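You operate a simulated robot arm through the tools that you are given. There is no shell and no other tool.

The job below is to be done with a simulated two-armed robot. You get a single attempt, and the scene is never put back.

## Task
Fetch the teal sealer tin and set it on top of the card box on the top of the fixings bench. Press the swirl button three times. Press the number two key two times. Take the teal sponge and leave it on the top of the meter stand. Take the brown cube on the mixing bench and put it away on the top of the meter stand. Fetch the purple tin and set it on top of the white hawk. Put one of the pipe clips boxes from the top shelf of the three-shelf rack on top of the grey hawk. Lift the small tank lid open. Any order will do. Set down upright: teal sealer tin, purple tin, pipe clips box.

It is judged by the outcome, as a careful person would: the job done as asked, and still so three seconds after it is handed in. It fails if anything else is knocked over, pushed out of place, dropped, spilled or broken. A push-on lid holds only when it is set on centred and level and pressed home; a screw cap is set on level and turned clockwise until tight.

## Robot
Two 7-joint arms with fingered hands on one trunk, on a base that moves. Base frame: it is fixed to the floor where the robot stands at the start and does not move with it; the origin is under the middle of the robot, x ahead of it, y to its left, z up. Units: cm, rad, N and s.
The left shoulder is at the start at [4.5, 10.4, 109.4], the right one opposite. With the tool pointing down near the work surface each hand reaches from about 26 to 58 cm from the robot's upright axis, wherever it stands, measured 20 degrees to its own side. Places, roughly: brown cube (3x3x3 cm) [20, -130, 60]; card box [350, 100, 75]; grey hawk (20x20x15 cm) [170, 60, 80]; number two key [270, 30, 80]; pipe clips box [-100, -300, 125]; purple tin [-100, -300, 125]; small tank lid [290, 40, 90]; swirl button [300, 50, 90]; teal sealer tin [350, 100, 75]; teal sponge (9x6x5 cm) [210, -20, 80]; top of the meter stand [270, 50, 80]; white hawk (20x20x13 cm) [190, 80, 80]. Payload 2.4 kg a hand.
The tool frame of a hand sits at the grasp point between the pads (the TCP): z along the fingers, y along the line on which they close. The tips reach 1.7 cm beyond it. The gripper opens to 8.8 cm; its body begins 4.7 cm behind the TCP. The gripper is a hand of 2 fingers: y runs from the thumb to the fingers, the wrist lies at [0, 0, -16.5] in the tool frame, and closing takes about 1.5 s.
Orientation is that of the tool frame in the base frame, as a unit quaternion [w, x, y, z]. With the fingers straight down and closing along the base's y, the tool's x points along the base's -x, its y along +y and its z along -z.

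## Interface
- The arms move only by the tool drive_tool. It takes "left_moves", "right_moves" or both (then of equal length, played together; a hand with none holds still); each is a list of rows, each a list of 6 numbers: the shift along the tool's x, y, z in units of 100 mm (1.0 is 100 mm), then the turn, a rotation vector about the tool's x, y, z in units of 90 degrees (1.0 is 90 degrees). In form: [[dx, dy, dz, wx, wy, wz], ...]. A call has 1 to 20 rows; each row is the pose to reach, as a shift and turn from the pose commanded when the call began, along the tool's axes at that moment. "left_fingers" and "right_fingers" are, for a hand that has rows, the opening, from 0 (shut) to 1 (fully open), set as the call begins (left out, the last holds). A call with a number of a shift or a turn outside -1 to 1 is refused whole. A row lasts 0.2 s, in which the tool goes at most 5 cm and 0.15 rad; a call with a longer step from one row to the next is refused whole, and so is a gripper value outside its range. A pose out of reach is approached as far as the arm can. The call stops where the force on the tool passes 40 N (or 10 N more than at its start, if that is more) or the arm is blocked; 0.2 s more then pass. The fingers move at their own pace (about 15.3 cm/s each) and stop on an object; they squeeze with about 27 N. The grip force told is the motor's: it shows also when the fingers shut on nothing. Time passes only in rows, and 0.2 s behind the last, so rows that repeat a pose let the fingers close. The reply holds the time, the measured pose of the TCP, the force on the tool along the base axes, the opening and the grip force, in the units named above and with some noise, with the torque about the TCP (base axes, N m) and any sound that the robot's microphone picked up.
- Cameras (640 x 400 px; columns grow to the right, rows downward): "scene" is now at [12.45, -0.18, 101.84]; the picture's right is [-0.03, -1.00, 0.00], its down [-0.15, 0.00, -0.99] and it looks along [0.99, -0.03, -0.15] (base axes); focal length 280 px, centre (320, 200). "left" rides on the left gripper at [-5, 0.3, -6.3] in its tool frame; the picture's right is [-0.06, -1.00, 0.00], its down [0.78, -0.05, -0.62] and it looks along [0.62, -0.04, 0.79] (tool axes); focal length 275 px, centre (320, 200). "right" rides on the right gripper at [5, 0.3, -6.3] in its tool frame; the picture's right is [-0.06, 1.00, 0.00], its down [-0.78, -0.05, -0.62] and it looks along [-0.62, -0.04, 0.79] (tool axes); focal length 275 px, centre (320, 200). There is no depth. A picture from a camera that has moved, and an enlarged one, comes with that camera's place and axes in the base frame and with its lens.
- get_image(camera): a new picture of that camera. The clock stands still meanwhile.
- move_column(by): moves the trunk up (or, below 0, down) by that many cm; the arms and the scene camera ride with it, the base frame stays. It gives what a move gives, with no picture.
- steer(legs): drives the robot by 1 to 6 legs, each [ahead, left, turn to the left] in cm, cm and rad, along the robot's own axes; the way and the turn of a leg run together, so that a leg with both is an arc; at most 150 cm and 3.142 rad a leg. The arms and the cameras ride along, it lands a little off, and it stops where it bumps. It gives what a move gives.
- hand_shape(shape, hand): the hand has 2 fingers and takes this shape, open, in about a second: jaw (thumb against the fingers, like two jaws); tri (thumb and two fingers); tip (a fingertip pinch); poke (one finger out to press); point (the index stretched); flat (the hand flat); cup (the hand cupped); fist (a fist). The gripper value then closes the fingers along that shape, each until it touches; the sizes above hold for jaw. It gives what a move gives, with no picture.
- head_to(pan, tilt): turns the head with the scene camera to pan (to the left, within 1.047 rad either way) and tilt (down, from -0.506 to 1.204), counted from straight ahead of the robot (the tilt from the chest, where the trunk bows). It gives what a move gives.
- inspect(camera, box): a new picture of the part [left, top, right, bottom] of that camera's present view, enlarged. The clock stands still meanwhile.
- job_done(): hands the job in; it is judged then, once.

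Nothing tells you exact positions but the pictures and the camera data. Unless the task says otherwise, let go and move clear before handing in.

The tools are called after ">>>" by a JSON object that holds its "op" and its "data". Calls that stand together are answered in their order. drive_tool: Moves the arms, as the interface text tells. Its arguments: {"type":"object","properties":{"left_moves":{"type":"array"},"left_fingers":{"type":"number"},"right_moves":{"type":"array"},"right_fingers":{"type":"number"}},"required":[]} The other tools are called the same way: move_column (by) moves the trunk up or down; hand_shape (shape, hand) gives the hand a shape; steer (legs) drives the base; head_to (pan, tilt) turns the head that bears the scene camera; get_image (camera) takes a picture; inspect (camera, box) takes an enlarged picture of a part of a camera's view; job_done () hands the job in.

At the start:

```text
time: 0.0
left_ee_pos: [38.45, 16.02, 99.63]
left_ee_rot: [0.0, 0.0, 1.0, 0.0]
left_wrist_force: [0.3, -0.2, -0.7]
left_moment: [0.0, 0.02, -0.02]
left_width: 8.8
left_grasp_force: 0.2
left_shape: jaw
right_ee_pos: [38.9, -13.64, 98.81]
right_ee_rot: [0.001, -0.001, 1.0, 0.0]
right_wrist_force: [-0.5, -0.6, -0.3]
right_moment: [-0.02, 0.0, 0.02]
right_width: 8.79
right_grasp_force: 0.0
right_shape: jaw
trunk travel left (down, up): [-32.5, 52.5]
robot x, y, heading: [0.13, -0.32, 0.001]
head pan, tilt (commanded): [-0.026, 0.152]
```

scene: 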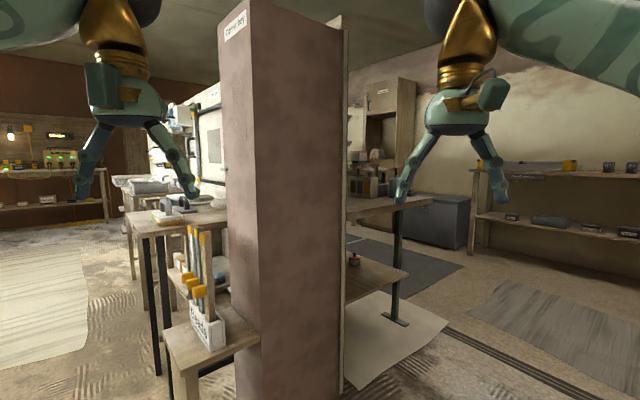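
right: 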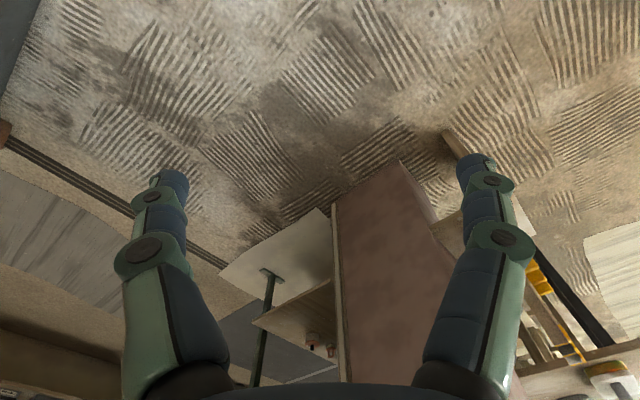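
left: 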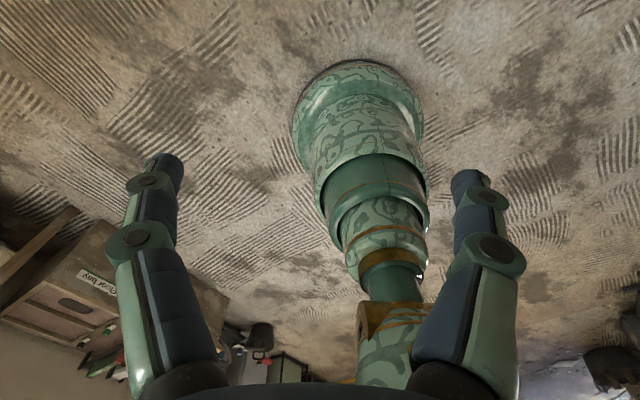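

I see a big brown partition/column ahead, benches at left ahead and right ahead. I'll look around with the head first to find out the layout.

>>> {"op": "head_to", "data": {"pan": 1.0, "tilt": 0.2}}

```text
time: 1.3
left_ee_pos: [38.53, 15.98, 99.52]
left_ee_rot: [0.0, 0.001, 1.0, -0.001]
left_wrist_force: [-0.1, 0.2, -0.1]
left_moment: [0.01, 0.01, 0.01]
left_width: 8.82
left_grasp_force: 0.0
left_shape: jaw
right_ee_pos: [38.84, -13.54, 98.89]
right_ee_rot: [0.0, 0.0, 1.0, 0.0]
right_wrist_force: [-0.5, 0.7, -0.2]
right_moment: [-0.03, -0.01, 0.01]
right_width: 8.81
right_grasp_force: 0.1
right_shape: jaw
trunk travel left (down, up): [-32.5, 52.5]
robot x, y, heading: [-0.28, 0.28, 0.001]
head pan, tilt (commanded): [1.0, 0.201]
```

>>> {"op": "get_image", "data": {"camera": "scene"}}

>>> {"op": "head_to", "data": {"pan": 0.5, "tilt": 0.2}}

>>> {"op": "get_image", "data": {"camera": "scene"}}

>>> {"op": "head_to", "data": {"pan": -0.5, "tilt": 0.2}}

>>> {"op": "get_image", "data": {"camera": "scene"}}

>>> {"op": "head_to", "data": {"pan": -1.0, "tilt": 0.3}}

>>> {"op": "get_image", "data": {"camera": "scene"}}

```text
taken
camera scene: at [11.39, 4.5, 101.2], right [0.47, -0.88, 0.0], down [-0.19, -0.1, -0.98], along [0.86, 0.46, -0.22], focal length 280 px, centre (320, 200)
```

scene: 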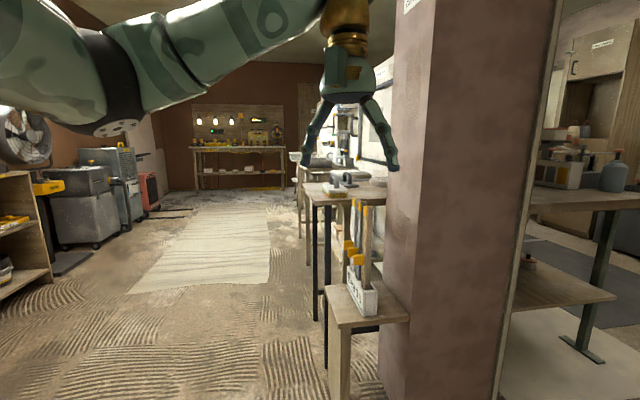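

```text
time: 2.2
left_ee_pos: [38.46, 16.11, 99.54]
left_ee_rot: [0.001, 0.001, 1.0, 0.0]
left_wrist_force: [1.3, 0.0, -0.1]
left_moment: [-0.01, -0.01, -0.03]
left_width: 8.79
left_grasp_force: 0.1
left_shape: jaw
right_ee_pos: [38.85, -13.7, 98.89]
right_ee_rot: [-0.001, 0.0, 1.0, 0.0]
right_wrist_force: [0.4, 0.1, 0.3]
right_moment: [0.0, -0.02, 0.02]
right_width: 8.77
right_grasp_force: 0.0
right_shape: jaw
trunk travel left (down, up): [-32.5, 52.5]
robot x, y, heading: [-0.19, 0.13, -0.003]
head pan, tilt (commanded): [0.499, 0.201]
```

```text
taken
camera scene: at [11.4, 4.49, 101.09], right [0.47, -0.88, 0.0], down [-0.2, -0.11, -0.97], along [0.86, 0.46, -0.23], focal length 280 px, centre (320, 200)
```

scene: 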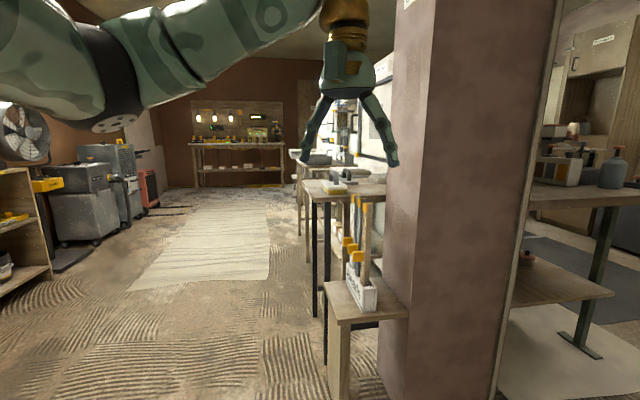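

```text
time: 3.5
left_ee_pos: [38.53, 15.97, 99.48]
left_ee_rot: [0.0, 0.0, 1.0, 0.0]
left_wrist_force: [0.3, 0.4, -0.6]
left_moment: [-0.01, -0.03, -0.01]
left_width: 8.79
left_grasp_force: 0.1
left_shape: jaw
right_ee_pos: [38.89, -13.59, 98.87]
right_ee_rot: [0.0, 0.0, 1.0, 0.001]
right_wrist_force: [1.2, 0.0, 0.1]
right_moment: [-0.02, 0.01, -0.01]
right_width: 8.78
right_grasp_force: 0.0
right_shape: jaw
trunk travel left (down, up): [-32.5, 52.5]
robot x, y, heading: [0.17, 0.0, -0.001]
head pan, tilt (commanded): [-0.499, 0.201]
```

```text
taken
camera scene: at [11.51, -4.11, 101.34], right [-0.45, -0.89, 0.0], down [-0.18, 0.09, -0.98], along [0.88, -0.44, -0.2], focal length 280 px, centre (320, 200)
```

scene: 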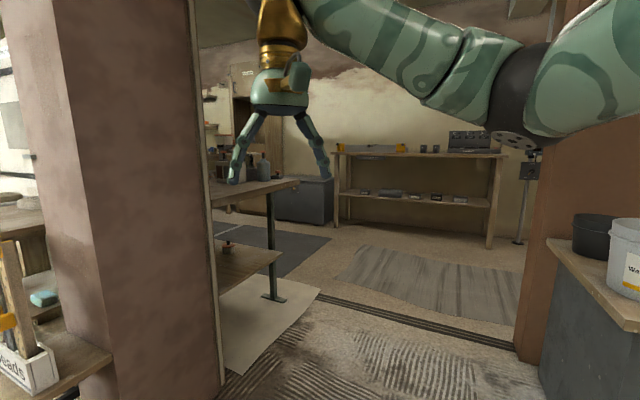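

```text
time: 4.4
left_ee_pos: [38.56, 15.93, 99.58]
left_ee_rot: [0.001, 0.0, 1.0, 0.0]
left_wrist_force: [0.1, -0.3, -0.6]
left_moment: [0.01, -0.04, 0.0]
left_width: 8.81
left_grasp_force: 0.1
left_shape: jaw
right_ee_pos: [38.84, -13.54, 98.96]
right_ee_rot: [0.001, -0.001, 1.0, 0.0]
right_wrist_force: [1.0, -0.4, 0.4]
right_moment: [-0.02, 0.03, 0.0]
right_width: 8.81
right_grasp_force: 0.2
right_shape: jaw
trunk travel left (down, up): [-32.5, 52.5]
robot x, y, heading: [0.45, 0.13, -0.0]
head pan, tilt (commanded): [-1.0, 0.3]
```

```text
taken
camera scene: at [8.23, -7.78, 100.45], right [-0.84, -0.54, 0.0], down [-0.16, 0.25, -0.96], along [0.52, -0.8, -0.3], focal length 280 px, centre (320, 200)
```

scene: 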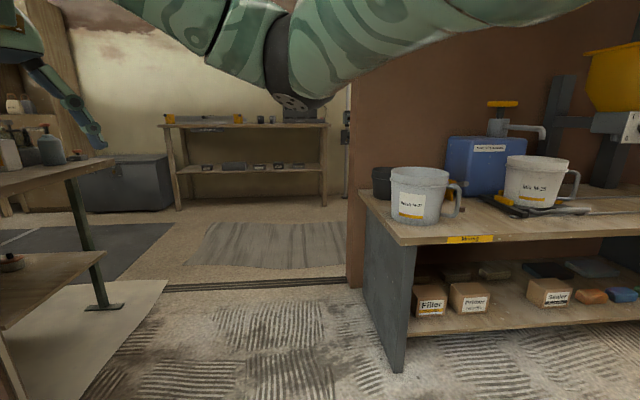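

The mixing bench is on my right; a doorway leads to another room with shelves. I missed the far left view, so I'll take that next.

>>> {"op": "head_to", "data": {"pan": 1.04, "tilt": 0.2}}

```text
time: 6.4
left_ee_pos: [38.62, 15.96, 99.5]
left_ee_rot: [0.0, 0.0, 1.0, 0.0]
left_wrist_force: [-0.1, -0.3, -0.1]
left_moment: [-0.01, 0.01, -0.01]
left_width: 8.75
left_grasp_force: 0.0
left_shape: jaw
right_ee_pos: [38.93, -13.6, 98.91]
right_ee_rot: [0.0, 0.0, 1.0, 0.0]
right_wrist_force: [0.1, -0.5, 0.2]
right_moment: [0.0, 0.04, 0.04]
right_width: 8.77
right_grasp_force: 0.0
right_shape: jaw
trunk travel left (down, up): [-32.5, 52.5]
robot x, y, heading: [-0.05, -0.2, -0.002]
head pan, tilt (commanded): [1.04, 0.201]
```

>>> {"op": "get_image", "data": {"camera": "scene"}}

```text
taken
camera scene: at [11.36, 4.57, 101.02], right [0.48, -0.88, 0.0], down [-0.21, -0.11, -0.97], along [0.85, 0.47, -0.24], focal length 280 px, centre (320, 200)
```

scene: 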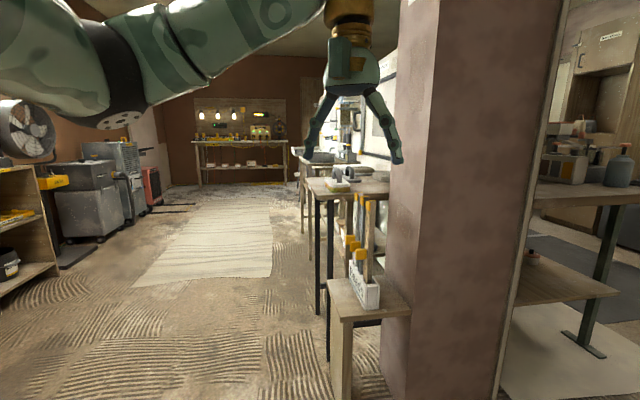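

The head seems to stop near 0.5 rad to the left, so I'll survey by turning the base, starting with the mixing bench to the right. Bench top looks about z≈57, near edge about y≈-99.

>>> {"op": "steer", "data": {"legs": [[0, 0, -1.4]]}}

>>> {"op": "head_to", "data": {"pan": 0.0, "tilt": 0.4}}

```text
time: 10.2
left_ee_pos: [22.38, -35.16, 99.5]
left_ee_rot: [0.0, 0.643, 0.766, -0.001]
left_wrist_force: [-0.6, -0.6, -0.6]
left_moment: [-0.04, 0.01, -0.02]
left_width: 8.79
left_grasp_force: 0.1
left_shape: jaw
right_ee_pos: [-6.64, -40.6, 98.87]
right_ee_rot: [0.0, 0.643, 0.766, 0.0]
right_wrist_force: [-0.7, -0.5, -0.3]
right_moment: [0.03, 0.01, 0.0]
right_width: 8.81
right_grasp_force: 0.0
right_shape: jaw
trunk travel left (down, up): [-32.5, 52.5]
robot x, y, heading: [-0.26, -0.06, -1.399]
head pan, tilt (commanded): [1.04, 0.201]
```

```text
time: 11.5
left_ee_pos: [22.38, -35.21, 99.57]
left_ee_rot: [0.0, 0.643, 0.766, 0.0]
left_wrist_force: [-0.1, -0.1, 0.4]
left_moment: [-0.03, 0.05, 0.02]
left_width: 8.8
left_grasp_force: 0.0
left_shape: jaw
right_ee_pos: [-6.7, -40.65, 98.95]
right_ee_rot: [0.0, 0.643, 0.766, 0.0]
right_wrist_force: [0.3, 0.0, -0.7]
right_moment: [0.0, 0.01, 0.0]
right_width: 8.78
right_grasp_force: 0.2
right_shape: jaw
trunk travel left (down, up): [-32.5, 52.5]
robot x, y, heading: [0.24, -0.1, -1.398]
head pan, tilt (commanded): [0.0, 0.4]
```

>>> {"op": "get_image", "data": {"camera": "scene"}}

```text
taken
camera scene: at [2.09, -12.25, 99.53], right [-0.98, -0.17, 0.0], down [-0.07, 0.38, -0.92], along [0.16, -0.91, -0.39], focal length 280 px, centre (320, 200)
```

scene: 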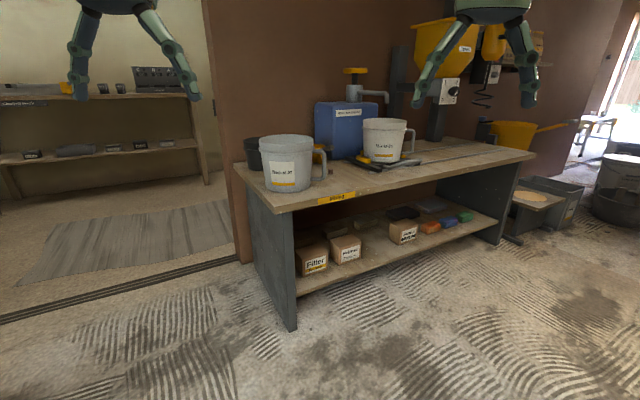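

The mixing bench is in front, with buckets, a blue box and tools; something small and brown sits behind the first bucket. I'll zoom in there.

>>> {"op": "inspect", "data": {"camera": "scene", "box": [230, 60, 430, 220]}}

>>> {"op": "inspect", "data": {"camera": "scene", "box": [380, 60, 580, 200]}}

>>> {"op": "inspect", "data": {"camera": "scene", "box": [0, 50, 220, 200]}}

```text
2.50 times, centred on (330, 140) of scene
camera zoom: at [2.09, -12.25, 99.53], right [-0.98, -0.17, 0.0], down [-0.07, 0.38, -0.92], along [0.16, -0.91, -0.39], focal length 699 px, centre (295, 350)
```

zoom: 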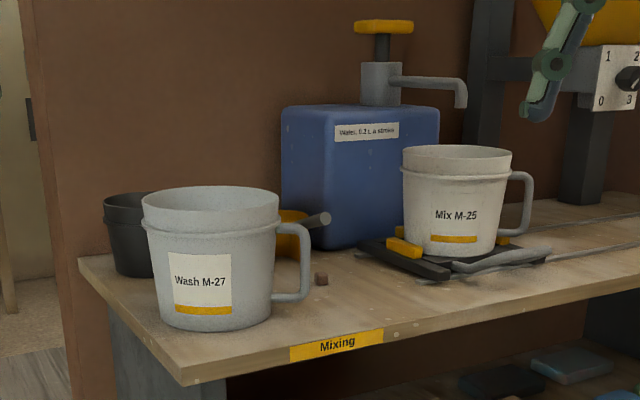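

```text
2.86 times, centred on (480, 130) of scene
camera zoom: at [2.09, -12.25, 99.53], right [-0.98, -0.17, 0.0], down [-0.07, 0.38, -0.92], along [0.16, -0.91, -0.39], focal length 799 px, centre (-137, 400)
```

zoom: 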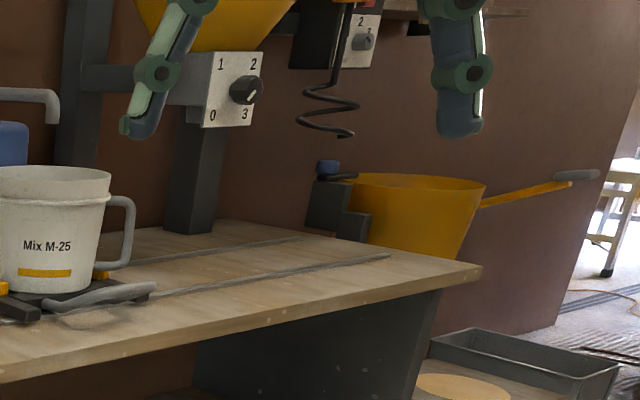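

```text
2.67 times, centred on (110, 125) of scene
camera zoom: at [2.09, -12.25, 99.53], right [-0.98, -0.17, 0.0], down [-0.07, 0.38, -0.92], along [0.16, -0.91, -0.39], focal length 746 px, centre (880, 400)
```

zoom: 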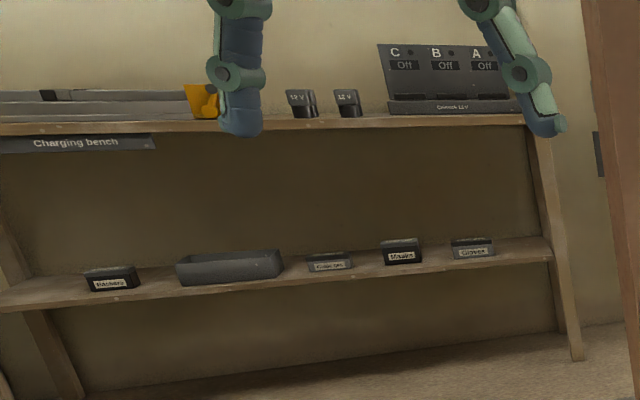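

The brown cube is on the mixing bench between the wash bucket and the mix bucket, about (20,-140,58). The room is rotated about 38° from my frame. Next I'll look toward the rack.

>>> {"op": "steer", "data": {"legs": [[0, 0, -0.55]]}}

```text
time: 13.4
left_ee_pos: [0.39, -41.89, 99.4]
left_ee_rot: [0.0, 0.829, 0.559, 0.0]
left_wrist_force: [0.7, 0.0, -0.1]
left_moment: [-0.01, 0.01, 0.0]
left_width: 8.8
left_grasp_force: 0.0
left_shape: jaw
right_ee_pos: [-27.19, -31.07, 98.9]
right_ee_rot: [0.0, 0.83, 0.558, 0.0]
right_wrist_force: [1.0, -0.3, -0.3]
right_moment: [0.04, 0.0, 0.0]
right_width: 8.8
right_grasp_force: 0.0
right_shape: jaw
trunk travel left (down, up): [-32.5, 52.5]
robot x, y, heading: [-0.57, 0.08, -1.956]
head pan, tilt (commanded): [0.0, 0.4]
```

>>> {"op": "head_to", "data": {"pan": 0.0, "tilt": 0.15}}

```text
time: 14.2
left_ee_pos: [0.4, -41.76, 99.43]
left_ee_rot: [0.0, 0.829, 0.559, 0.0]
left_wrist_force: [0.8, 0.3, 0.0]
left_moment: [-0.03, 0.02, 0.01]
left_width: 8.77
left_grasp_force: 0.2
left_shape: jaw
right_ee_pos: [-27.0, -30.81, 98.82]
right_ee_rot: [0.0, 0.829, 0.559, 0.0]
right_wrist_force: [-0.2, -0.4, -0.2]
right_moment: [-0.04, 0.0, -0.03]
right_width: 8.8
right_grasp_force: 0.1
right_shape: jaw
trunk travel left (down, up): [-32.5, 52.5]
robot x, y, heading: [-0.14, -0.14, -1.958]
head pan, tilt (commanded): [0.0, 0.15]
```

>>> {"op": "get_image", "data": {"camera": "scene"}}

```text
taken
camera scene: at [-4.75, -11.53, 101.84], right [-0.93, 0.37, 0.0], down [0.06, 0.14, -0.99], along [-0.37, -0.92, -0.15], focal length 280 px, centre (320, 200)
```

scene: 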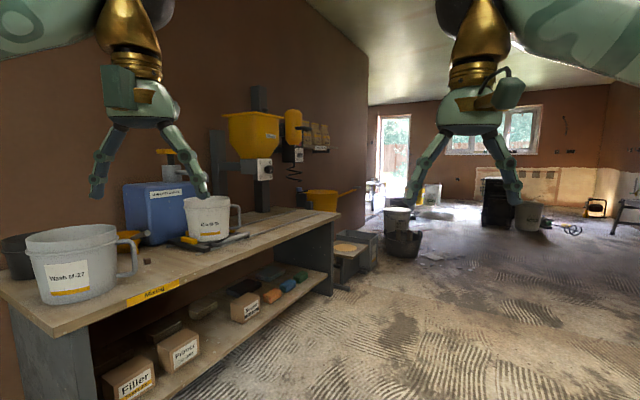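

The rack must be on the other side of this wall, reached through the doorway. The cube is close, so I'll collect it first by squaring up to the mixing bench.

>>> {"op": "steer", "data": {"legs": [[0, 0, 1.04], [0, -53, 0]]}}

>>> {"op": "head_to", "data": {"pan": 0.0, "tilt": 0.4}}

```text
time: 20.0
left_ee_pos: [-5.77, -53.41, 99.51]
left_ee_rot: [0.0, 0.441, 0.898, 0.001]
left_wrist_force: [-1.1, 0.3, 0.2]
left_moment: [-0.02, 0.01, -0.01]
left_width: 8.82
left_grasp_force: 0.0
left_shape: jaw
right_ee_pos: [-28.98, -71.82, 98.99]
right_ee_rot: [0.0, 0.441, 0.898, 0.0]
right_wrist_force: [-0.5, 0.4, -0.3]
right_moment: [0.0, 0.0, -0.02]
right_width: 8.78
right_grasp_force: 0.0
right_shape: jaw
trunk travel left (down, up): [-32.5, 52.5]
robot x, y, heading: [-42.16, -32.69, -0.914]
head pan, tilt (commanded): [0.0, 0.15]
```

```text
time: 20.7
left_ee_pos: [-5.69, -53.53, 99.56]
left_ee_rot: [-0.001, 0.44, 0.898, 0.0]
left_wrist_force: [0.1, 0.0, 0.7]
left_moment: [0.01, 0.01, 0.03]
left_width: 8.79
left_grasp_force: 0.1
left_shape: jaw
right_ee_pos: [-28.9, -71.78, 98.92]
right_ee_rot: [0.0, 0.44, 0.898, 0.0]
right_wrist_force: [0.0, -0.5, 0.3]
right_moment: [-0.02, 0.0, 0.0]
right_width: 8.76
right_grasp_force: 0.0
right_shape: jaw
trunk travel left (down, up): [-32.5, 52.5]
robot x, y, heading: [-42.2, -32.98, -0.914]
head pan, tilt (commanded): [0.0, 0.4]
```

>>> {"op": "get_image", "data": {"camera": "scene"}}

>>> {"op": "get_image", "data": {"camera": "right"}}

```text
taken
camera scene: at [-34.37, -42.58, 99.53], right [-0.79, -0.61, 0.0], down [-0.24, 0.31, -0.92], along [0.56, -0.73, -0.39], focal length 280 px, centre (320, 200)
```

scene: 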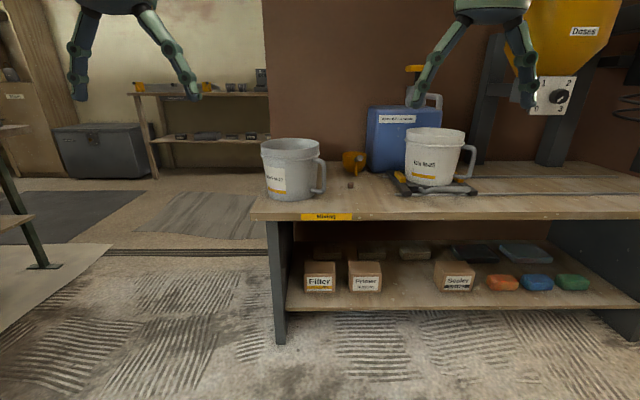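

```text
taken
camera right: at [-31.79, -67.8, 105.15], right [0.83, 0.56, 0.0], down [0.44, -0.65, 0.62], along [0.35, -0.51, -0.79], focal length 275 px, centre (320, 200)
```

right: 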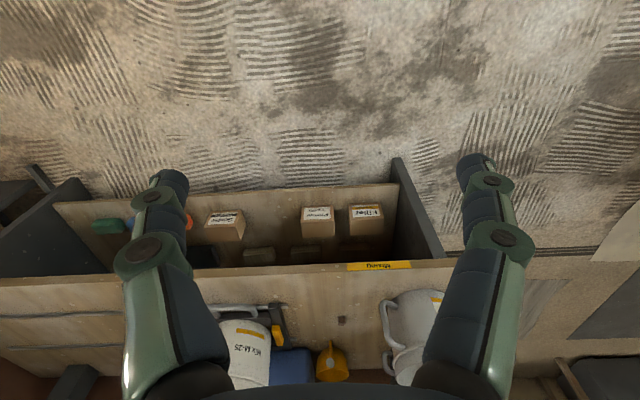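

The cube is clearly seen from both cameras, between the wash bucket and the water tank. I'll zoom both to triangulate.

>>> {"op": "inspect", "data": {"camera": "scene", "box": [310, 150, 390, 200]}}

>>> {"op": "inspect", "data": {"camera": "right", "box": [300, 285, 380, 335]}}

>>> {"op": "inspect", "data": {"camera": "scene", "box": [240, 180, 340, 350]}}

```text
8.00 times, centred on (350, 175) of scene
camera zoom: at [-34.37, -42.58, 99.53], right [-0.79, -0.61, 0.0], down [-0.24, 0.31, -0.92], along [0.56, -0.73, -0.39], focal length 2237 px, centre (80, 400)
```

zoom: 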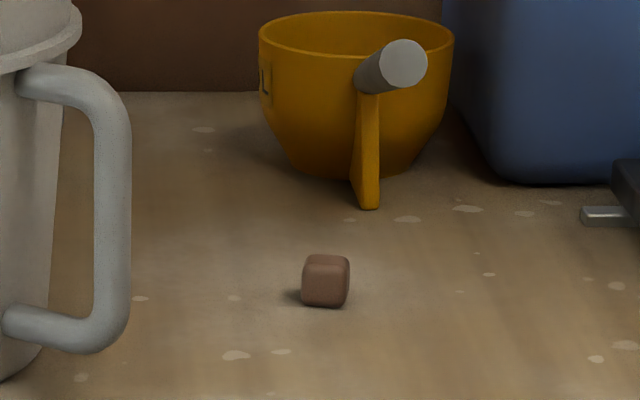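

```text
8.00 times, centred on (340, 310) of right
camera zoom: at [-31.79, -67.8, 105.15], right [0.83, 0.56, 0.0], down [0.44, -0.65, 0.62], along [0.35, -0.51, -0.79], focal length 2202 px, centre (160, -680)
```

zoom: 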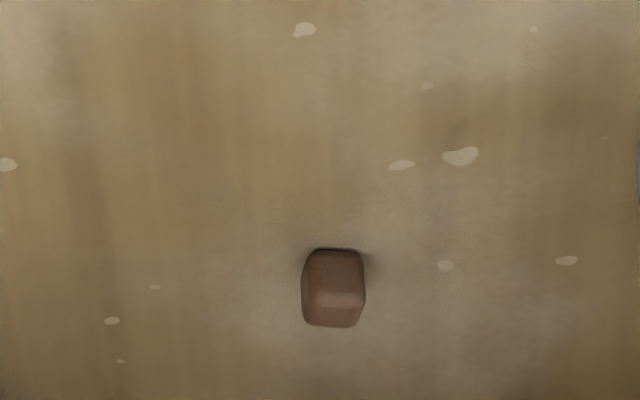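

```text
2.35 times, centred on (290, 265) of scene
camera zoom: at [-34.37, -42.58, 99.53], right [-0.79, -0.61, 0.0], down [-0.24, 0.31, -0.92], along [0.56, -0.73, -0.39], focal length 658 px, centre (391, 47)
```

zoom: 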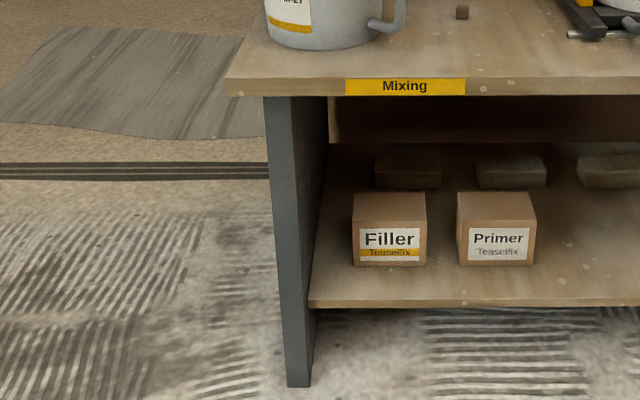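

Triangulated, the cube is at about (19.5,-131,62), with the bench top near z≈60.5 and its front edge about 93 cm ahead of my axis. I'll drive up to the bench, staying clear of its edge.

>>> {"op": "steer", "data": {"legs": [[56, 1.5, 0]]}}

>>> {"op": "head_to", "data": {"pan": 0.0, "tilt": 0.8}}

```text
time: 24.0
left_ee_pos: [30.37, -97.23, 99.48]
left_ee_rot: [0.0, 0.438, 0.899, 0.0]
left_wrist_force: [-0.4, -0.3, 0.0]
left_moment: [-0.03, 0.0, 0.02]
left_width: 8.79
left_grasp_force: 0.1
left_shape: jaw
right_ee_pos: [7.29, -115.73, 98.82]
right_ee_rot: [0.0, 0.438, 0.899, -0.001]
right_wrist_force: [0.1, 0.7, 0.1]
right_moment: [0.01, -0.04, 0.0]
right_width: 8.78
right_grasp_force: 0.0
right_shape: jaw
trunk travel left (down, up): [-32.5, 52.5]
robot x, y, heading: [-5.64, -76.63, -0.903]
head pan, tilt (commanded): [0.0, 0.4]
```

```text
time: 24.9
left_ee_pos: [30.38, -97.28, 99.61]
left_ee_rot: [0.0, 0.438, 0.899, 0.0]
left_wrist_force: [-0.5, 0.5, -0.3]
left_moment: [0.01, -0.03, -0.02]
left_width: 8.81
left_grasp_force: 0.0
left_shape: jaw
right_ee_pos: [7.26, -115.79, 98.86]
right_ee_rot: [0.001, 0.439, 0.898, 0.0]
right_wrist_force: [0.3, -0.6, 0.4]
right_moment: [0.03, 0.0, -0.04]
right_width: 8.81
right_grasp_force: 0.1
right_shape: jaw
trunk travel left (down, up): [-32.5, 52.5]
robot x, y, heading: [-5.55, -76.9, -0.909]
head pan, tilt (commanded): [0.0, 0.799]
```

>>> {"op": "get_image", "data": {"camera": "scene"}}

>>> {"op": "get_image", "data": {"camera": "right"}}

```text
taken
camera scene: at [1.0, -85.55, 96.02], right [-0.79, -0.62, 0.0], down [-0.44, 0.56, -0.7], along [0.43, -0.55, -0.72], focal length 280 px, centre (320, 200)
```

scene: 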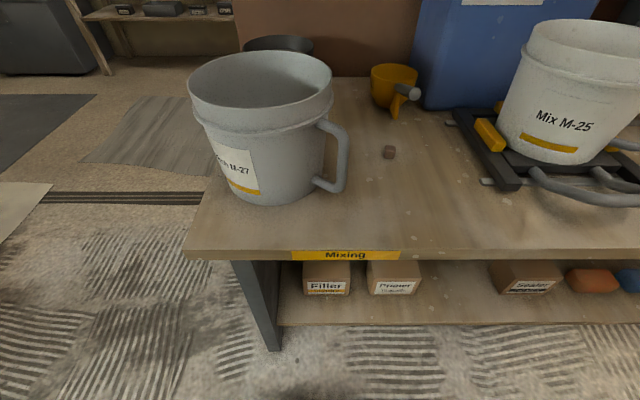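

```text
taken
camera right: at [4.47, -111.69, 105.15], right [0.82, 0.57, 0.0], down [0.45, -0.65, 0.62], along [0.35, -0.51, -0.79], focal length 275 px, centre (320, 200)
```

right: 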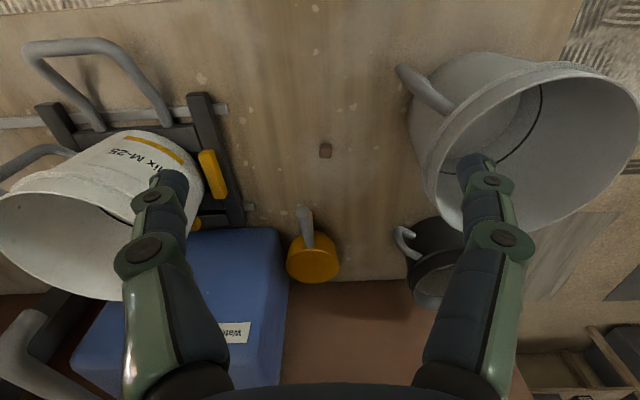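

The cube is about 57 cm ahead and 14 cm right of my axis, at the edge of reach. I'll roll about 5.5 cm closer; the base radius is about 25 cm, so that stays clear of the bench.

>>> {"op": "steer", "data": {"legs": [[5.5, 0, 0]]}}

>>> {"op": "get_image", "data": {"camera": "right"}}

```text
time: 25.8
left_ee_pos: [33.78, -101.56, 99.48]
left_ee_rot: [0.0, 0.438, 0.899, -0.001]
left_wrist_force: [-0.4, 0.0, -0.4]
left_moment: [0.0, -0.02, -0.03]
left_width: 8.78
left_grasp_force: 0.0
left_shape: jaw
right_ee_pos: [10.58, -120.09, 98.88]
right_ee_rot: [0.0, 0.439, 0.899, -0.001]
right_wrist_force: [0.5, -0.6, -0.3]
right_moment: [0.0, 0.0, 0.0]
right_width: 8.81
right_grasp_force: 0.0
right_shape: jaw
trunk travel left (down, up): [-32.5, 52.5]
robot x, y, heading: [-2.8, -81.04, -0.908]
head pan, tilt (commanded): [0.0, 0.799]
```

```text
taken
camera right: at [7.83, -116.04, 105.14], right [0.82, 0.57, 0.0], down [0.44, -0.65, 0.62], along [0.35, -0.51, -0.79], focal length 275 px, centre (320, 200)
```

right: 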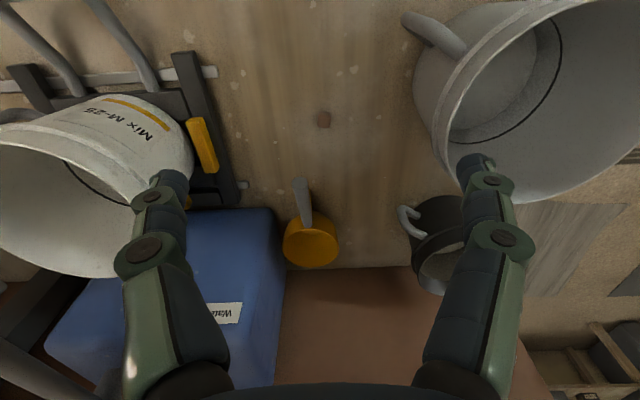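

The cube lies about 12.2 cm ahead of the right TCP and 37 cm below. I'll move the right hand over it while raising the left hand clear of the bucket, then lower the trunk.

>>> {"op": "drive_tool", "data": {"right_moves": [[-0.4, 0, 0, 0, 0, 0], [-0.8, -0.02, 0, 0, 0, 0], [-1.0, -0.03, 0, 0, 0, 0]], "left_moves": [[0, 0, -0.4, 0, 0, 0], [0, 0, -0.8, 0, 0, 0], [0, 0, -1.0, 0, 0, 0]], "right_fingers": 0.7}}

>>> {"op": "drive_tool", "data": {"right_moves": [[-0.22, 0, 0.4, 0, 0, 0], [-0.22, 0, 0.8, 0, 0, 0], [-0.22, 0, 1.0, 0, 0, 0]], "left_moves": [[0, 0, -0.2, 0, 0, 0], [0, 0, -0.4, 0, 0, 0], [0, 0, -0.4, 0, 0, 0]]}}

```text
time: 26.6
left_ee_pos: [33.91, -101.58, 109.56]
left_ee_rot: [-0.001, 0.439, 0.898, 0.0]
left_wrist_force: [0.2, -0.1, 0.2]
left_moment: [0.02, -0.02, 0.0]
left_width: 8.78
left_grasp_force: 0.1
left_shape: jaw
right_ee_pos: [16.53, -128.02, 98.95]
right_ee_rot: [0.0, 0.438, 0.899, -0.001]
right_wrist_force: [-0.3, -0.7, -0.1]
right_moment: [0.02, -0.02, 0.02]
right_width: 6.2
right_grasp_force: 0.0
right_shape: jaw
trunk travel left (down, up): [-32.5, 52.5]
robot x, y, heading: [-2.45, -81.43, -0.911]
head pan, tilt (commanded): [0.0, 0.799]
```

```text
time: 27.4
left_ee_pos: [33.92, -101.61, 113.66]
left_ee_rot: [0.0, 0.439, 0.899, 0.0]
left_wrist_force: [-0.4, -0.8, 0.0]
left_moment: [0.03, 0.03, 0.01]
left_width: 8.81
left_grasp_force: 0.1
left_shape: jaw
right_ee_pos: [17.96, -129.75, 88.86]
right_ee_rot: [0.0, 0.438, 0.899, 0.0]
right_wrist_force: [0.7, -0.3, -0.2]
right_moment: [0.01, 0.01, -0.02]
right_width: 6.17
right_grasp_force: 0.0
right_shape: jaw
trunk travel left (down, up): [-32.5, 52.5]
robot x, y, heading: [-2.39, -80.84, -0.908]
head pan, tilt (commanded): [0.0, 0.799]
```

>>> {"op": "move_column", "data": {"by": -12}}

>>> {"op": "get_image", "data": {"camera": "right"}}

>>> {"op": "get_image", "data": {"camera": "scene"}}

```text
time: 28.9
left_ee_pos: [33.66, -101.64, 101.63]
left_ee_rot: [0.001, 0.438, 0.899, 0.0]
left_wrist_force: [-0.5, 0.2, 0.7]
left_moment: [0.02, 0.02, 0.02]
left_width: 8.78
left_grasp_force: 0.1
left_shape: jaw
right_ee_pos: [18.06, -129.84, 76.94]
right_ee_rot: [-0.001, 0.439, 0.899, -0.001]
right_wrist_force: [-0.6, 0.0, -0.4]
right_moment: [0.01, 0.03, 0.05]
right_width: 6.19
right_grasp_force: 0.1
right_shape: jaw
trunk travel left (down, up): [-20.5, 64.5]
robot x, y, heading: [-2.55, -81.25, -0.905]
head pan, tilt (commanded): [0.0, 0.799]
```

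```text
taken
camera right: at [15.07, -125.84, 83.19], right [0.83, 0.56, 0.0], down [0.44, -0.65, 0.62], along [0.35, -0.51, -0.79], focal length 275 px, centre (320, 200)
```

right: 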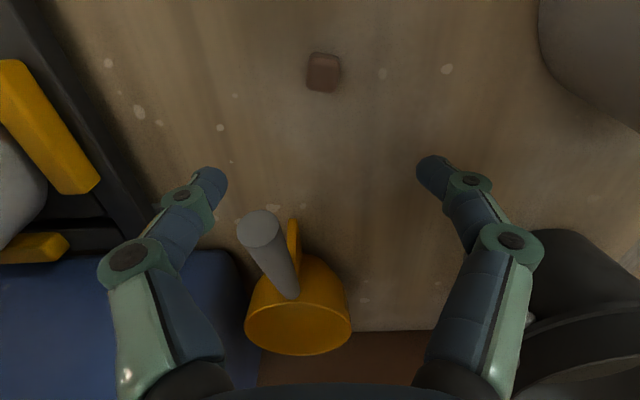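

```text
taken
camera scene: at [4.66, -90.25, 84.03], right [-0.79, -0.62, 0.0], down [-0.44, 0.57, -0.7], along [0.43, -0.55, -0.72], focal length 280 px, centre (320, 200)
```

scene: 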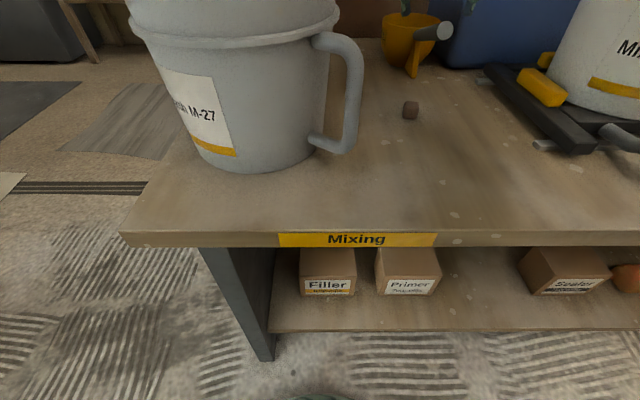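

The hand is directly over the cube. I'll descend to just above the bench and check.

>>> {"op": "drive_tool", "data": {"right_moves": [[0, 0.0, 0.4, 0, 0, 0], [0, 0.02, 0.8, 0, 0, 0], [0, 0.02, 1.0, 0, 0, 0]]}}

>>> {"op": "get_image", "data": {"camera": "right"}}

```text
time: 29.7
left_ee_pos: [33.77, -101.57, 101.54]
left_ee_rot: [0.0, 0.439, 0.899, 0.001]
left_wrist_force: [0.8, 0.4, 0.6]
left_moment: [0.0, 0.0, 0.0]
left_width: 8.81
left_grasp_force: 0.0
left_shape: jaw
right_ee_pos: [17.98, -129.81, 66.86]
right_ee_rot: [0.0, 0.439, 0.899, -0.001]
right_wrist_force: [0.1, 0.5, 0.0]
right_moment: [-0.01, 0.0, 0.02]
right_width: 6.16
right_grasp_force: 0.0
right_shape: jaw
trunk travel left (down, up): [-20.5, 64.5]
robot x, y, heading: [-2.27, -81.14, -0.907]
head pan, tilt (commanded): [0.0, 0.799]
```

```text
taken
camera right: at [15.16, -125.65, 73.11], right [0.82, 0.57, 0.0], down [0.44, -0.65, 0.62], along [0.35, -0.51, -0.78], focal length 275 px, centre (320, 200)
```

right: 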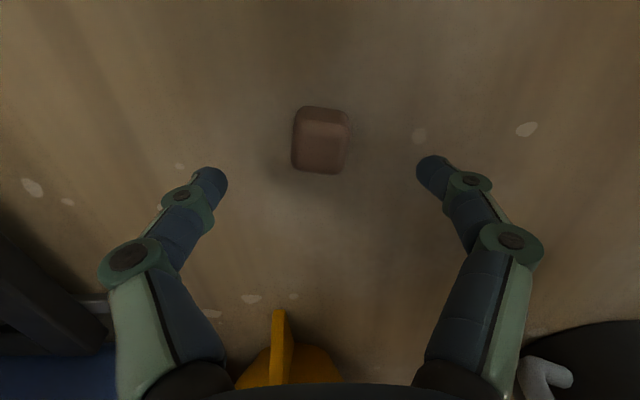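

>>> {"op": "drive_tool", "data": {"right_moves": [[-0.04, 0.0, 0.2, 0, 0, 0], [-0.05, 0.0, 0.4, 0, 0, 0]]}}

>>> {"op": "get_image", "data": {"camera": "right"}}

```text
time: 30.5
left_ee_pos: [33.75, -101.4, 101.67]
left_ee_rot: [0.001, 0.439, 0.899, 0.0]
left_wrist_force: [0.3, 0.1, -0.1]
left_moment: [0.0, 0.01, -0.04]
left_width: 8.8
left_grasp_force: 0.0
left_shape: jaw
right_ee_pos: [18.55, -130.13, 63.55]
right_ee_rot: [0.007, 0.438, 0.899, -0.002]
right_wrist_force: [-2.7, 1.7, 26.2]
right_moment: [-0.02, 0.08, -0.01]
right_width: 5.86
right_grasp_force: 0.0
right_shape: jaw
trunk travel left (down, up): [-20.5, 64.5]
robot x, y, heading: [-2.54, -81.0, -0.91]
head pan, tilt (commanded): [0.0, 0.799]
stopped in row 2 (right hand): the force on the tool passed its limit at 44 N (the readings are from after the stop); the commanded pose is now the measured one
```

```text
taken
camera right: at [15.61, -126.04, 69.77], right [0.82, 0.57, 0.01], down [0.44, -0.64, 0.63], along [0.36, -0.52, -0.78], focal length 275 px, centre (320, 200)
```

right: 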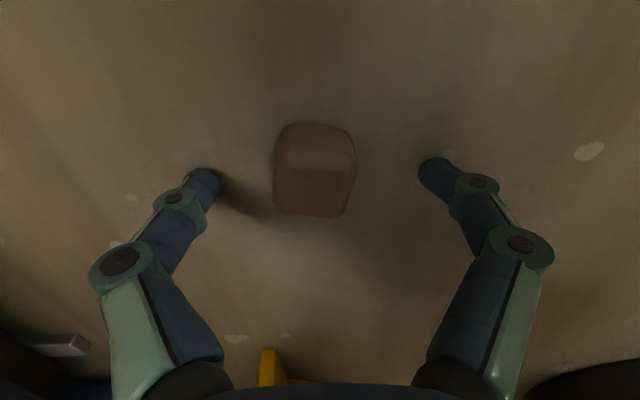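

The fingertips touched the bench at TCP z≈63.5. I'll lift 0.4 cm, re-centre a little and close on the cube.

>>> {"op": "drive_tool", "data": {"right_moves": [[0.03, -0.01, -0.04, 0, 0, 0], [0.05, -0.02, -0.05, 0, 0, 0]]}}

>>> {"op": "drive_tool", "data": {"right_moves": [[0, 0, 0, 0, 0, 0], [0, 0, 0, 0, 0, 0], [0, 0, 0, 0, 0, 0], [0, 0, 0, 0, 0, 0], [0, 0, 0, 0, 0, 0], [0, 0, 0, 0, 0, 0], [0, 0, 0, 0, 0, 0], [0, 0, 0, 0, 0, 0]], "right_fingers": 0}}

>>> {"op": "get_image", "data": {"camera": "right"}}

```text
time: 31.1
left_ee_pos: [33.68, -101.61, 101.45]
left_ee_rot: [-0.001, 0.439, 0.898, 0.0]
left_wrist_force: [0.7, -0.4, 0.6]
left_moment: [0.02, -0.02, 0.0]
left_width: 8.78
left_grasp_force: 0.0
left_shape: jaw
right_ee_pos: [18.15, -129.83, 63.67]
right_ee_rot: [0.003, 0.438, 0.899, -0.001]
right_wrist_force: [1.5, -1.9, 6.0]
right_moment: [-0.05, -0.01, 0.02]
right_width: 6.28
right_grasp_force: 0.1
right_shape: jaw
trunk travel left (down, up): [-20.5, 64.5]
robot x, y, heading: [-2.65, -80.89, -0.909]
head pan, tilt (commanded): [0.0, 0.799]
```

```text
time: 32.9
left_ee_pos: [33.8, -101.57, 101.55]
left_ee_rot: [0.0, 0.438, 0.899, 0.0]
left_wrist_force: [-0.1, -0.6, -0.5]
left_moment: [0.01, 0.01, 0.01]
left_width: 8.79
left_grasp_force: 0.0
left_shape: jaw
right_ee_pos: [18.1, -129.87, 63.74]
right_ee_rot: [0.004, 0.439, 0.899, -0.001]
right_wrist_force: [0.1, -0.1, -0.5]
right_moment: [-0.02, 0.0, -0.03]
right_width: 2.11
right_grasp_force: 27.3
right_shape: jaw
trunk travel left (down, up): [-20.5, 64.5]
robot x, y, heading: [-2.33, -81.04, -0.906]
head pan, tilt (commanded): [0.0, 0.799]
```

```text
taken
camera right: at [15.14, -125.83, 69.94], right [0.82, 0.57, 0.0], down [0.44, -0.65, 0.62], along [0.36, -0.51, -0.78], focal length 275 px, centre (320, 200)
```

right: 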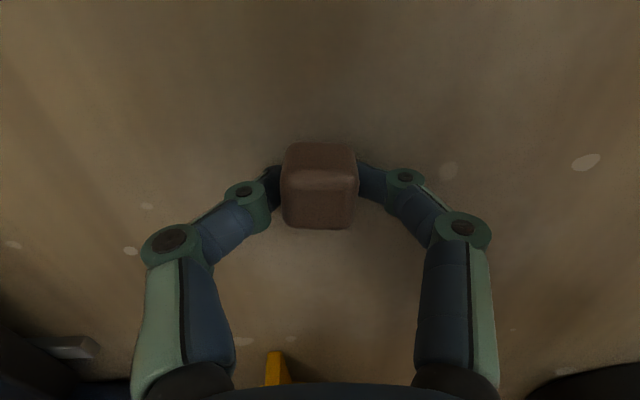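

The cube is gripped. I'll lift it straight up by arm and trunk.

>>> {"op": "drive_tool", "data": {"right_moves": [[0, 0, -0.2, 0, 0, 0], [0, 0, -0.5, 0, 0, 0], [0, 0, -0.8, 0, 0, 0], [0, 0, -1.0, 0, 0, 0]]}}

>>> {"op": "move_column", "data": {"by": 20}}

>>> {"op": "get_image", "data": {"camera": "right"}}

```text
time: 33.9
left_ee_pos: [33.81, -101.61, 101.56]
left_ee_rot: [0.001, 0.438, 0.899, 0.0]
left_wrist_force: [-0.1, 0.2, -0.1]
left_moment: [0.02, -0.01, 0.03]
left_width: 8.81
left_grasp_force: 0.1
left_shape: jaw
right_ee_pos: [18.05, -129.77, 73.67]
right_ee_rot: [0.003, 0.438, 0.899, 0.0]
right_wrist_force: [0.3, -0.4, 0.3]
right_moment: [0.0, -0.03, -0.01]
right_width: 2.12
right_grasp_force: 27.2
right_shape: jaw
trunk travel left (down, up): [-20.5, 64.5]
robot x, y, heading: [-2.66, -81.1, -0.906]
head pan, tilt (commanded): [0.0, 0.799]
```

```text
time: 36.1
left_ee_pos: [33.82, -101.57, 121.56]
left_ee_rot: [-0.001, 0.438, 0.899, 0.0]
left_wrist_force: [-0.3, -1.0, 0.4]
left_moment: [0.03, 0.0, -0.03]
left_width: 8.81
left_grasp_force: 0.0
left_shape: jaw
right_ee_pos: [17.95, -129.89, 93.69]
right_ee_rot: [0.004, 0.438, 0.899, 0.0]
right_wrist_force: [0.1, 0.1, -0.3]
right_moment: [-0.03, -0.05, 0.0]
right_width: 2.09
right_grasp_force: 27.3
right_shape: jaw
trunk travel left (down, up): [-40.5, 44.5]
robot x, y, heading: [-2.42, -81.19, -0.91]
head pan, tilt (commanded): [0.0, 0.799]
```

```text
taken
camera right: at [15.07, -125.79, 99.92], right [0.82, 0.57, 0.0], down [0.44, -0.65, 0.62], along [0.36, -0.51, -0.78], focal length 275 px, centre (320, 200)
```

right: 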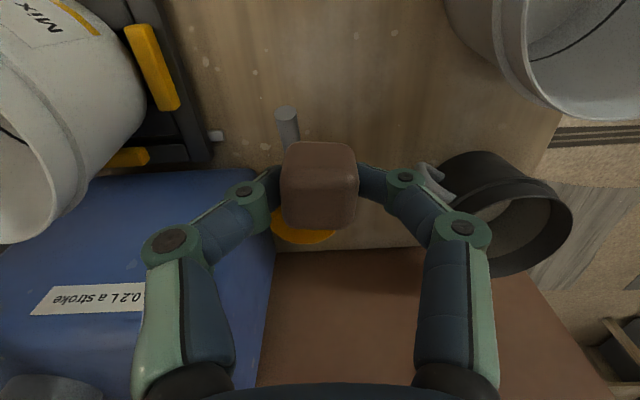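

The cube is held. I'll back away from the bench, tuck the right hand back, and head for the doorway.

>>> {"op": "steer", "data": {"legs": [[-55, 0, 0]]}}

>>> {"op": "drive_tool", "data": {"right_moves": [[0.4, 0, 0, 0, 0, 0], [0.8, 0, 0, 0, 0, 0], [1.0, 0, -0.2, 0, 0, 0]], "left_moves": [[0, 0, 0.3, 0, 0, 0], [0, 0, 0.6, 0, 0, 0], [0, 0, 0.8, 0, 0, 0]]}}

>>> {"op": "steer", "data": {"legs": [[0, 0, 0.15]]}}

>>> {"op": "head_to", "data": {"pan": 0.0, "tilt": 0.3}}

>>> {"op": "get_image", "data": {"camera": "scene"}}

```text
time: 39.3
left_ee_pos: [-0.64, -57.2, 121.61]
left_ee_rot: [0.0, 0.432, 0.902, 0.0]
left_wrist_force: [0.1, 0.6, 0.2]
left_moment: [0.02, 0.03, -0.01]
left_width: 8.82
left_grasp_force: 0.1
left_shape: jaw
right_ee_pos: [-16.09, -85.62, 93.61]
right_ee_rot: [0.004, 0.432, 0.902, -0.001]
right_wrist_force: [-1.2, -0.3, 0.5]
right_moment: [-0.01, -0.01, 0.01]
right_width: 2.11
right_grasp_force: 26.9
right_shape: jaw
trunk travel left (down, up): [-40.5, 44.5]
robot x, y, heading: [-37.53, -37.15, -0.898]
head pan, tilt (commanded): [0.0, 0.799]
```

```text
time: 40.1
left_ee_pos: [-0.64, -57.09, 113.59]
left_ee_rot: [0.0, 0.432, 0.902, 0.0]
left_wrist_force: [0.6, 0.4, 1.3]
left_moment: [-0.01, 0.04, -0.02]
left_width: 8.8
left_grasp_force: 0.0
left_shape: jaw
right_ee_pos: [-22.39, -77.84, 95.62]
right_ee_rot: [0.003, 0.432, 0.902, -0.001]
right_wrist_force: [-0.5, 0.1, 0.8]
right_moment: [0.01, 0.02, 0.01]
right_width: 2.1
right_grasp_force: 26.8
right_shape: jaw
trunk travel left (down, up): [-40.5, 44.5]
robot x, y, heading: [-37.03, -37.24, -0.897]
head pan, tilt (commanded): [0.0, 0.799]
```

```text
time: 41.1
left_ee_pos: [1.93, -51.42, 113.6]
left_ee_rot: [0.0, 0.362, 0.932, 0.0]
left_wrist_force: [0.2, 0.2, -0.3]
left_moment: [0.02, -0.01, 0.02]
left_width: 8.82
left_grasp_force: 0.1
left_shape: jaw
right_ee_pos: [-16.36, -75.21, 95.68]
right_ee_rot: [0.004, 0.363, 0.932, -0.001]
right_wrist_force: [0.6, -0.1, -0.7]
right_moment: [0.0, 0.0, 0.02]
right_width: 2.12
right_grasp_force: 26.9
right_shape: jaw
trunk travel left (down, up): [-40.5, 44.5]
robot x, y, heading: [-37.2, -36.99, -0.743]
head pan, tilt (commanded): [0.0, 0.799]
```

```text
time: 42.0
left_ee_pos: [1.8, -51.42, 113.51]
left_ee_rot: [0.0, 0.363, 0.932, 0.0]
left_wrist_force: [0.1, -0.1, 0.6]
left_moment: [0.01, -0.02, 0.0]
left_width: 8.78
left_grasp_force: 0.0
left_shape: jaw
right_ee_pos: [-16.35, -75.11, 95.69]
right_ee_rot: [0.004, 0.362, 0.932, -0.001]
right_wrist_force: [-0.1, -0.3, -0.1]
right_moment: [-0.02, -0.02, 0.01]
right_width: 2.08
right_grasp_force: 27.7
right_shape: jaw
trunk travel left (down, up): [-40.5, 44.5]
robot x, y, heading: [-37.22, -36.87, -0.741]
head pan, tilt (commanded): [0.0, 0.3]
```

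```text
taken
camera scene: at [-28.22, -45.43, 108.49], right [-0.68, -0.74, 0.0], down [-0.22, 0.2, -0.95], along [0.7, -0.65, -0.3], focal length 280 px, centre (320, 200)
```

scene: 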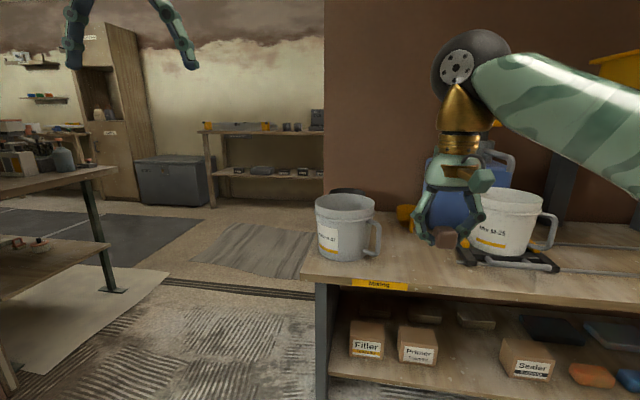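

The doorway lies ahead-left, between the mixing-bench wall end and the green-legged table. I'll square to the room, strafe left, and drive through it.

>>> {"op": "steer", "data": {"legs": [[0, 0, -0.173], [0, 90, 0], [120, 0, 0]]}}

>>> {"op": "get_image", "data": {"camera": "scene"}}

```text
time: 53.1
left_ee_pos: [142.35, -99.2, 113.46]
left_ee_rot: [0.0, 0.442, 0.897, 0.0]
left_wrist_force: [-0.2, 0.2, 0.6]
left_moment: [-0.02, -0.01, 0.01]
left_width: 8.78
left_grasp_force: 0.0
left_shape: jaw
right_ee_pos: [120.23, -119.46, 95.66]
right_ee_rot: [0.004, 0.442, 0.897, -0.001]
right_wrist_force: [0.2, -0.2, -0.3]
right_moment: [0.0, 0.01, 0.0]
right_width: 2.11
right_grasp_force: 26.4
right_shape: jaw
trunk travel left (down, up): [-40.5, 44.5]
robot x, y, heading: [106.35, -78.23, -0.917]
head pan, tilt (commanded): [0.0, 0.3]
```

```text
taken
camera scene: at [113.71, -88.15, 108.49], right [-0.79, -0.61, 0.0], down [-0.18, 0.23, -0.96], along [0.58, -0.76, -0.3], focal length 280 px, centre (320, 200)
```

scene: 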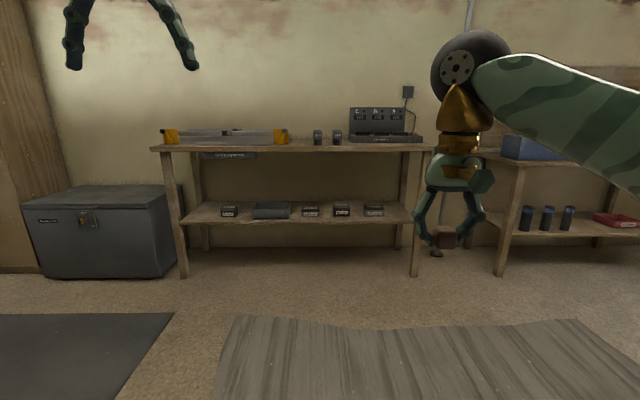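

I'm in the doorway; the charging bench is across the second room. I'll go further in and turn left to look along the work zone.

>>> {"op": "steer", "data": {"legs": [[85, 0, 0], [0, 0, 1.57]]}}

>>> {"op": "head_to", "data": {"pan": 0.0, "tilt": 0.2}}

>>> {"op": "get_image", "data": {"camera": "scene"}}

```text
time: 61.4
left_ee_pos: [178.95, -109.36, 113.62]
left_ee_rot: [0.001, -0.325, 0.946, 0.0]
left_wrist_force: [0.3, -0.1, 0.2]
left_moment: [-0.02, 0.01, -0.02]
left_width: 8.79
left_grasp_force: 0.1
left_shape: jaw
right_ee_pos: [199.34, -131.44, 95.68]
right_ee_rot: [0.004, -0.326, 0.945, 0.002]
right_wrist_force: [-0.1, -0.4, 0.1]
right_moment: [-0.02, 0.03, 0.0]
right_width: 2.12
right_grasp_force: 26.9
right_shape: jaw
trunk travel left (down, up): [-40.5, 44.5]
robot x, y, heading: [158.12, -145.75, 0.661]
head pan, tilt (commanded): [0.0, 0.3]
```

```text
time: 62.1
left_ee_pos: [178.92, -109.43, 113.58]
left_ee_rot: [0.0, -0.325, 0.946, 0.0]
left_wrist_force: [0.5, -0.4, -0.8]
left_moment: [0.01, -0.03, -0.02]
left_width: 8.79
left_grasp_force: 0.0
left_shape: jaw
right_ee_pos: [199.35, -131.43, 95.67]
right_ee_rot: [0.003, -0.325, 0.946, 0.002]
right_wrist_force: [0.0, -0.1, 0.6]
right_moment: [-0.03, 0.04, -0.03]
right_width: 2.11
right_grasp_force: 27.0
right_shape: jaw
trunk travel left (down, up): [-40.5, 44.5]
robot x, y, heading: [158.26, -145.82, 0.659]
head pan, tilt (commanded): [0.0, 0.201]
```

```text
taken
camera scene: at [168.04, -138.03, 109.42], right [0.61, -0.79, 0.0], down [-0.16, -0.12, -0.98], along [0.77, 0.6, -0.2], focal length 280 px, centre (320, 200)
```

scene: 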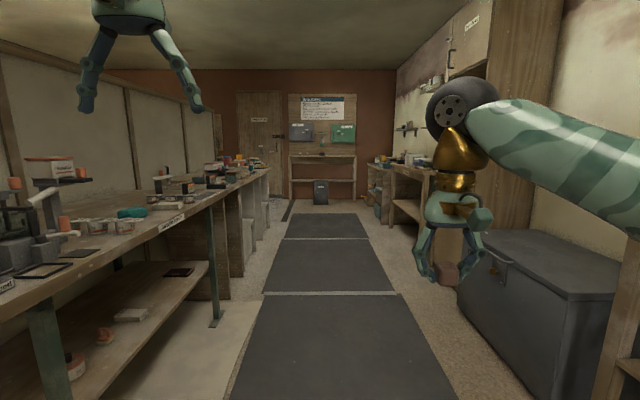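

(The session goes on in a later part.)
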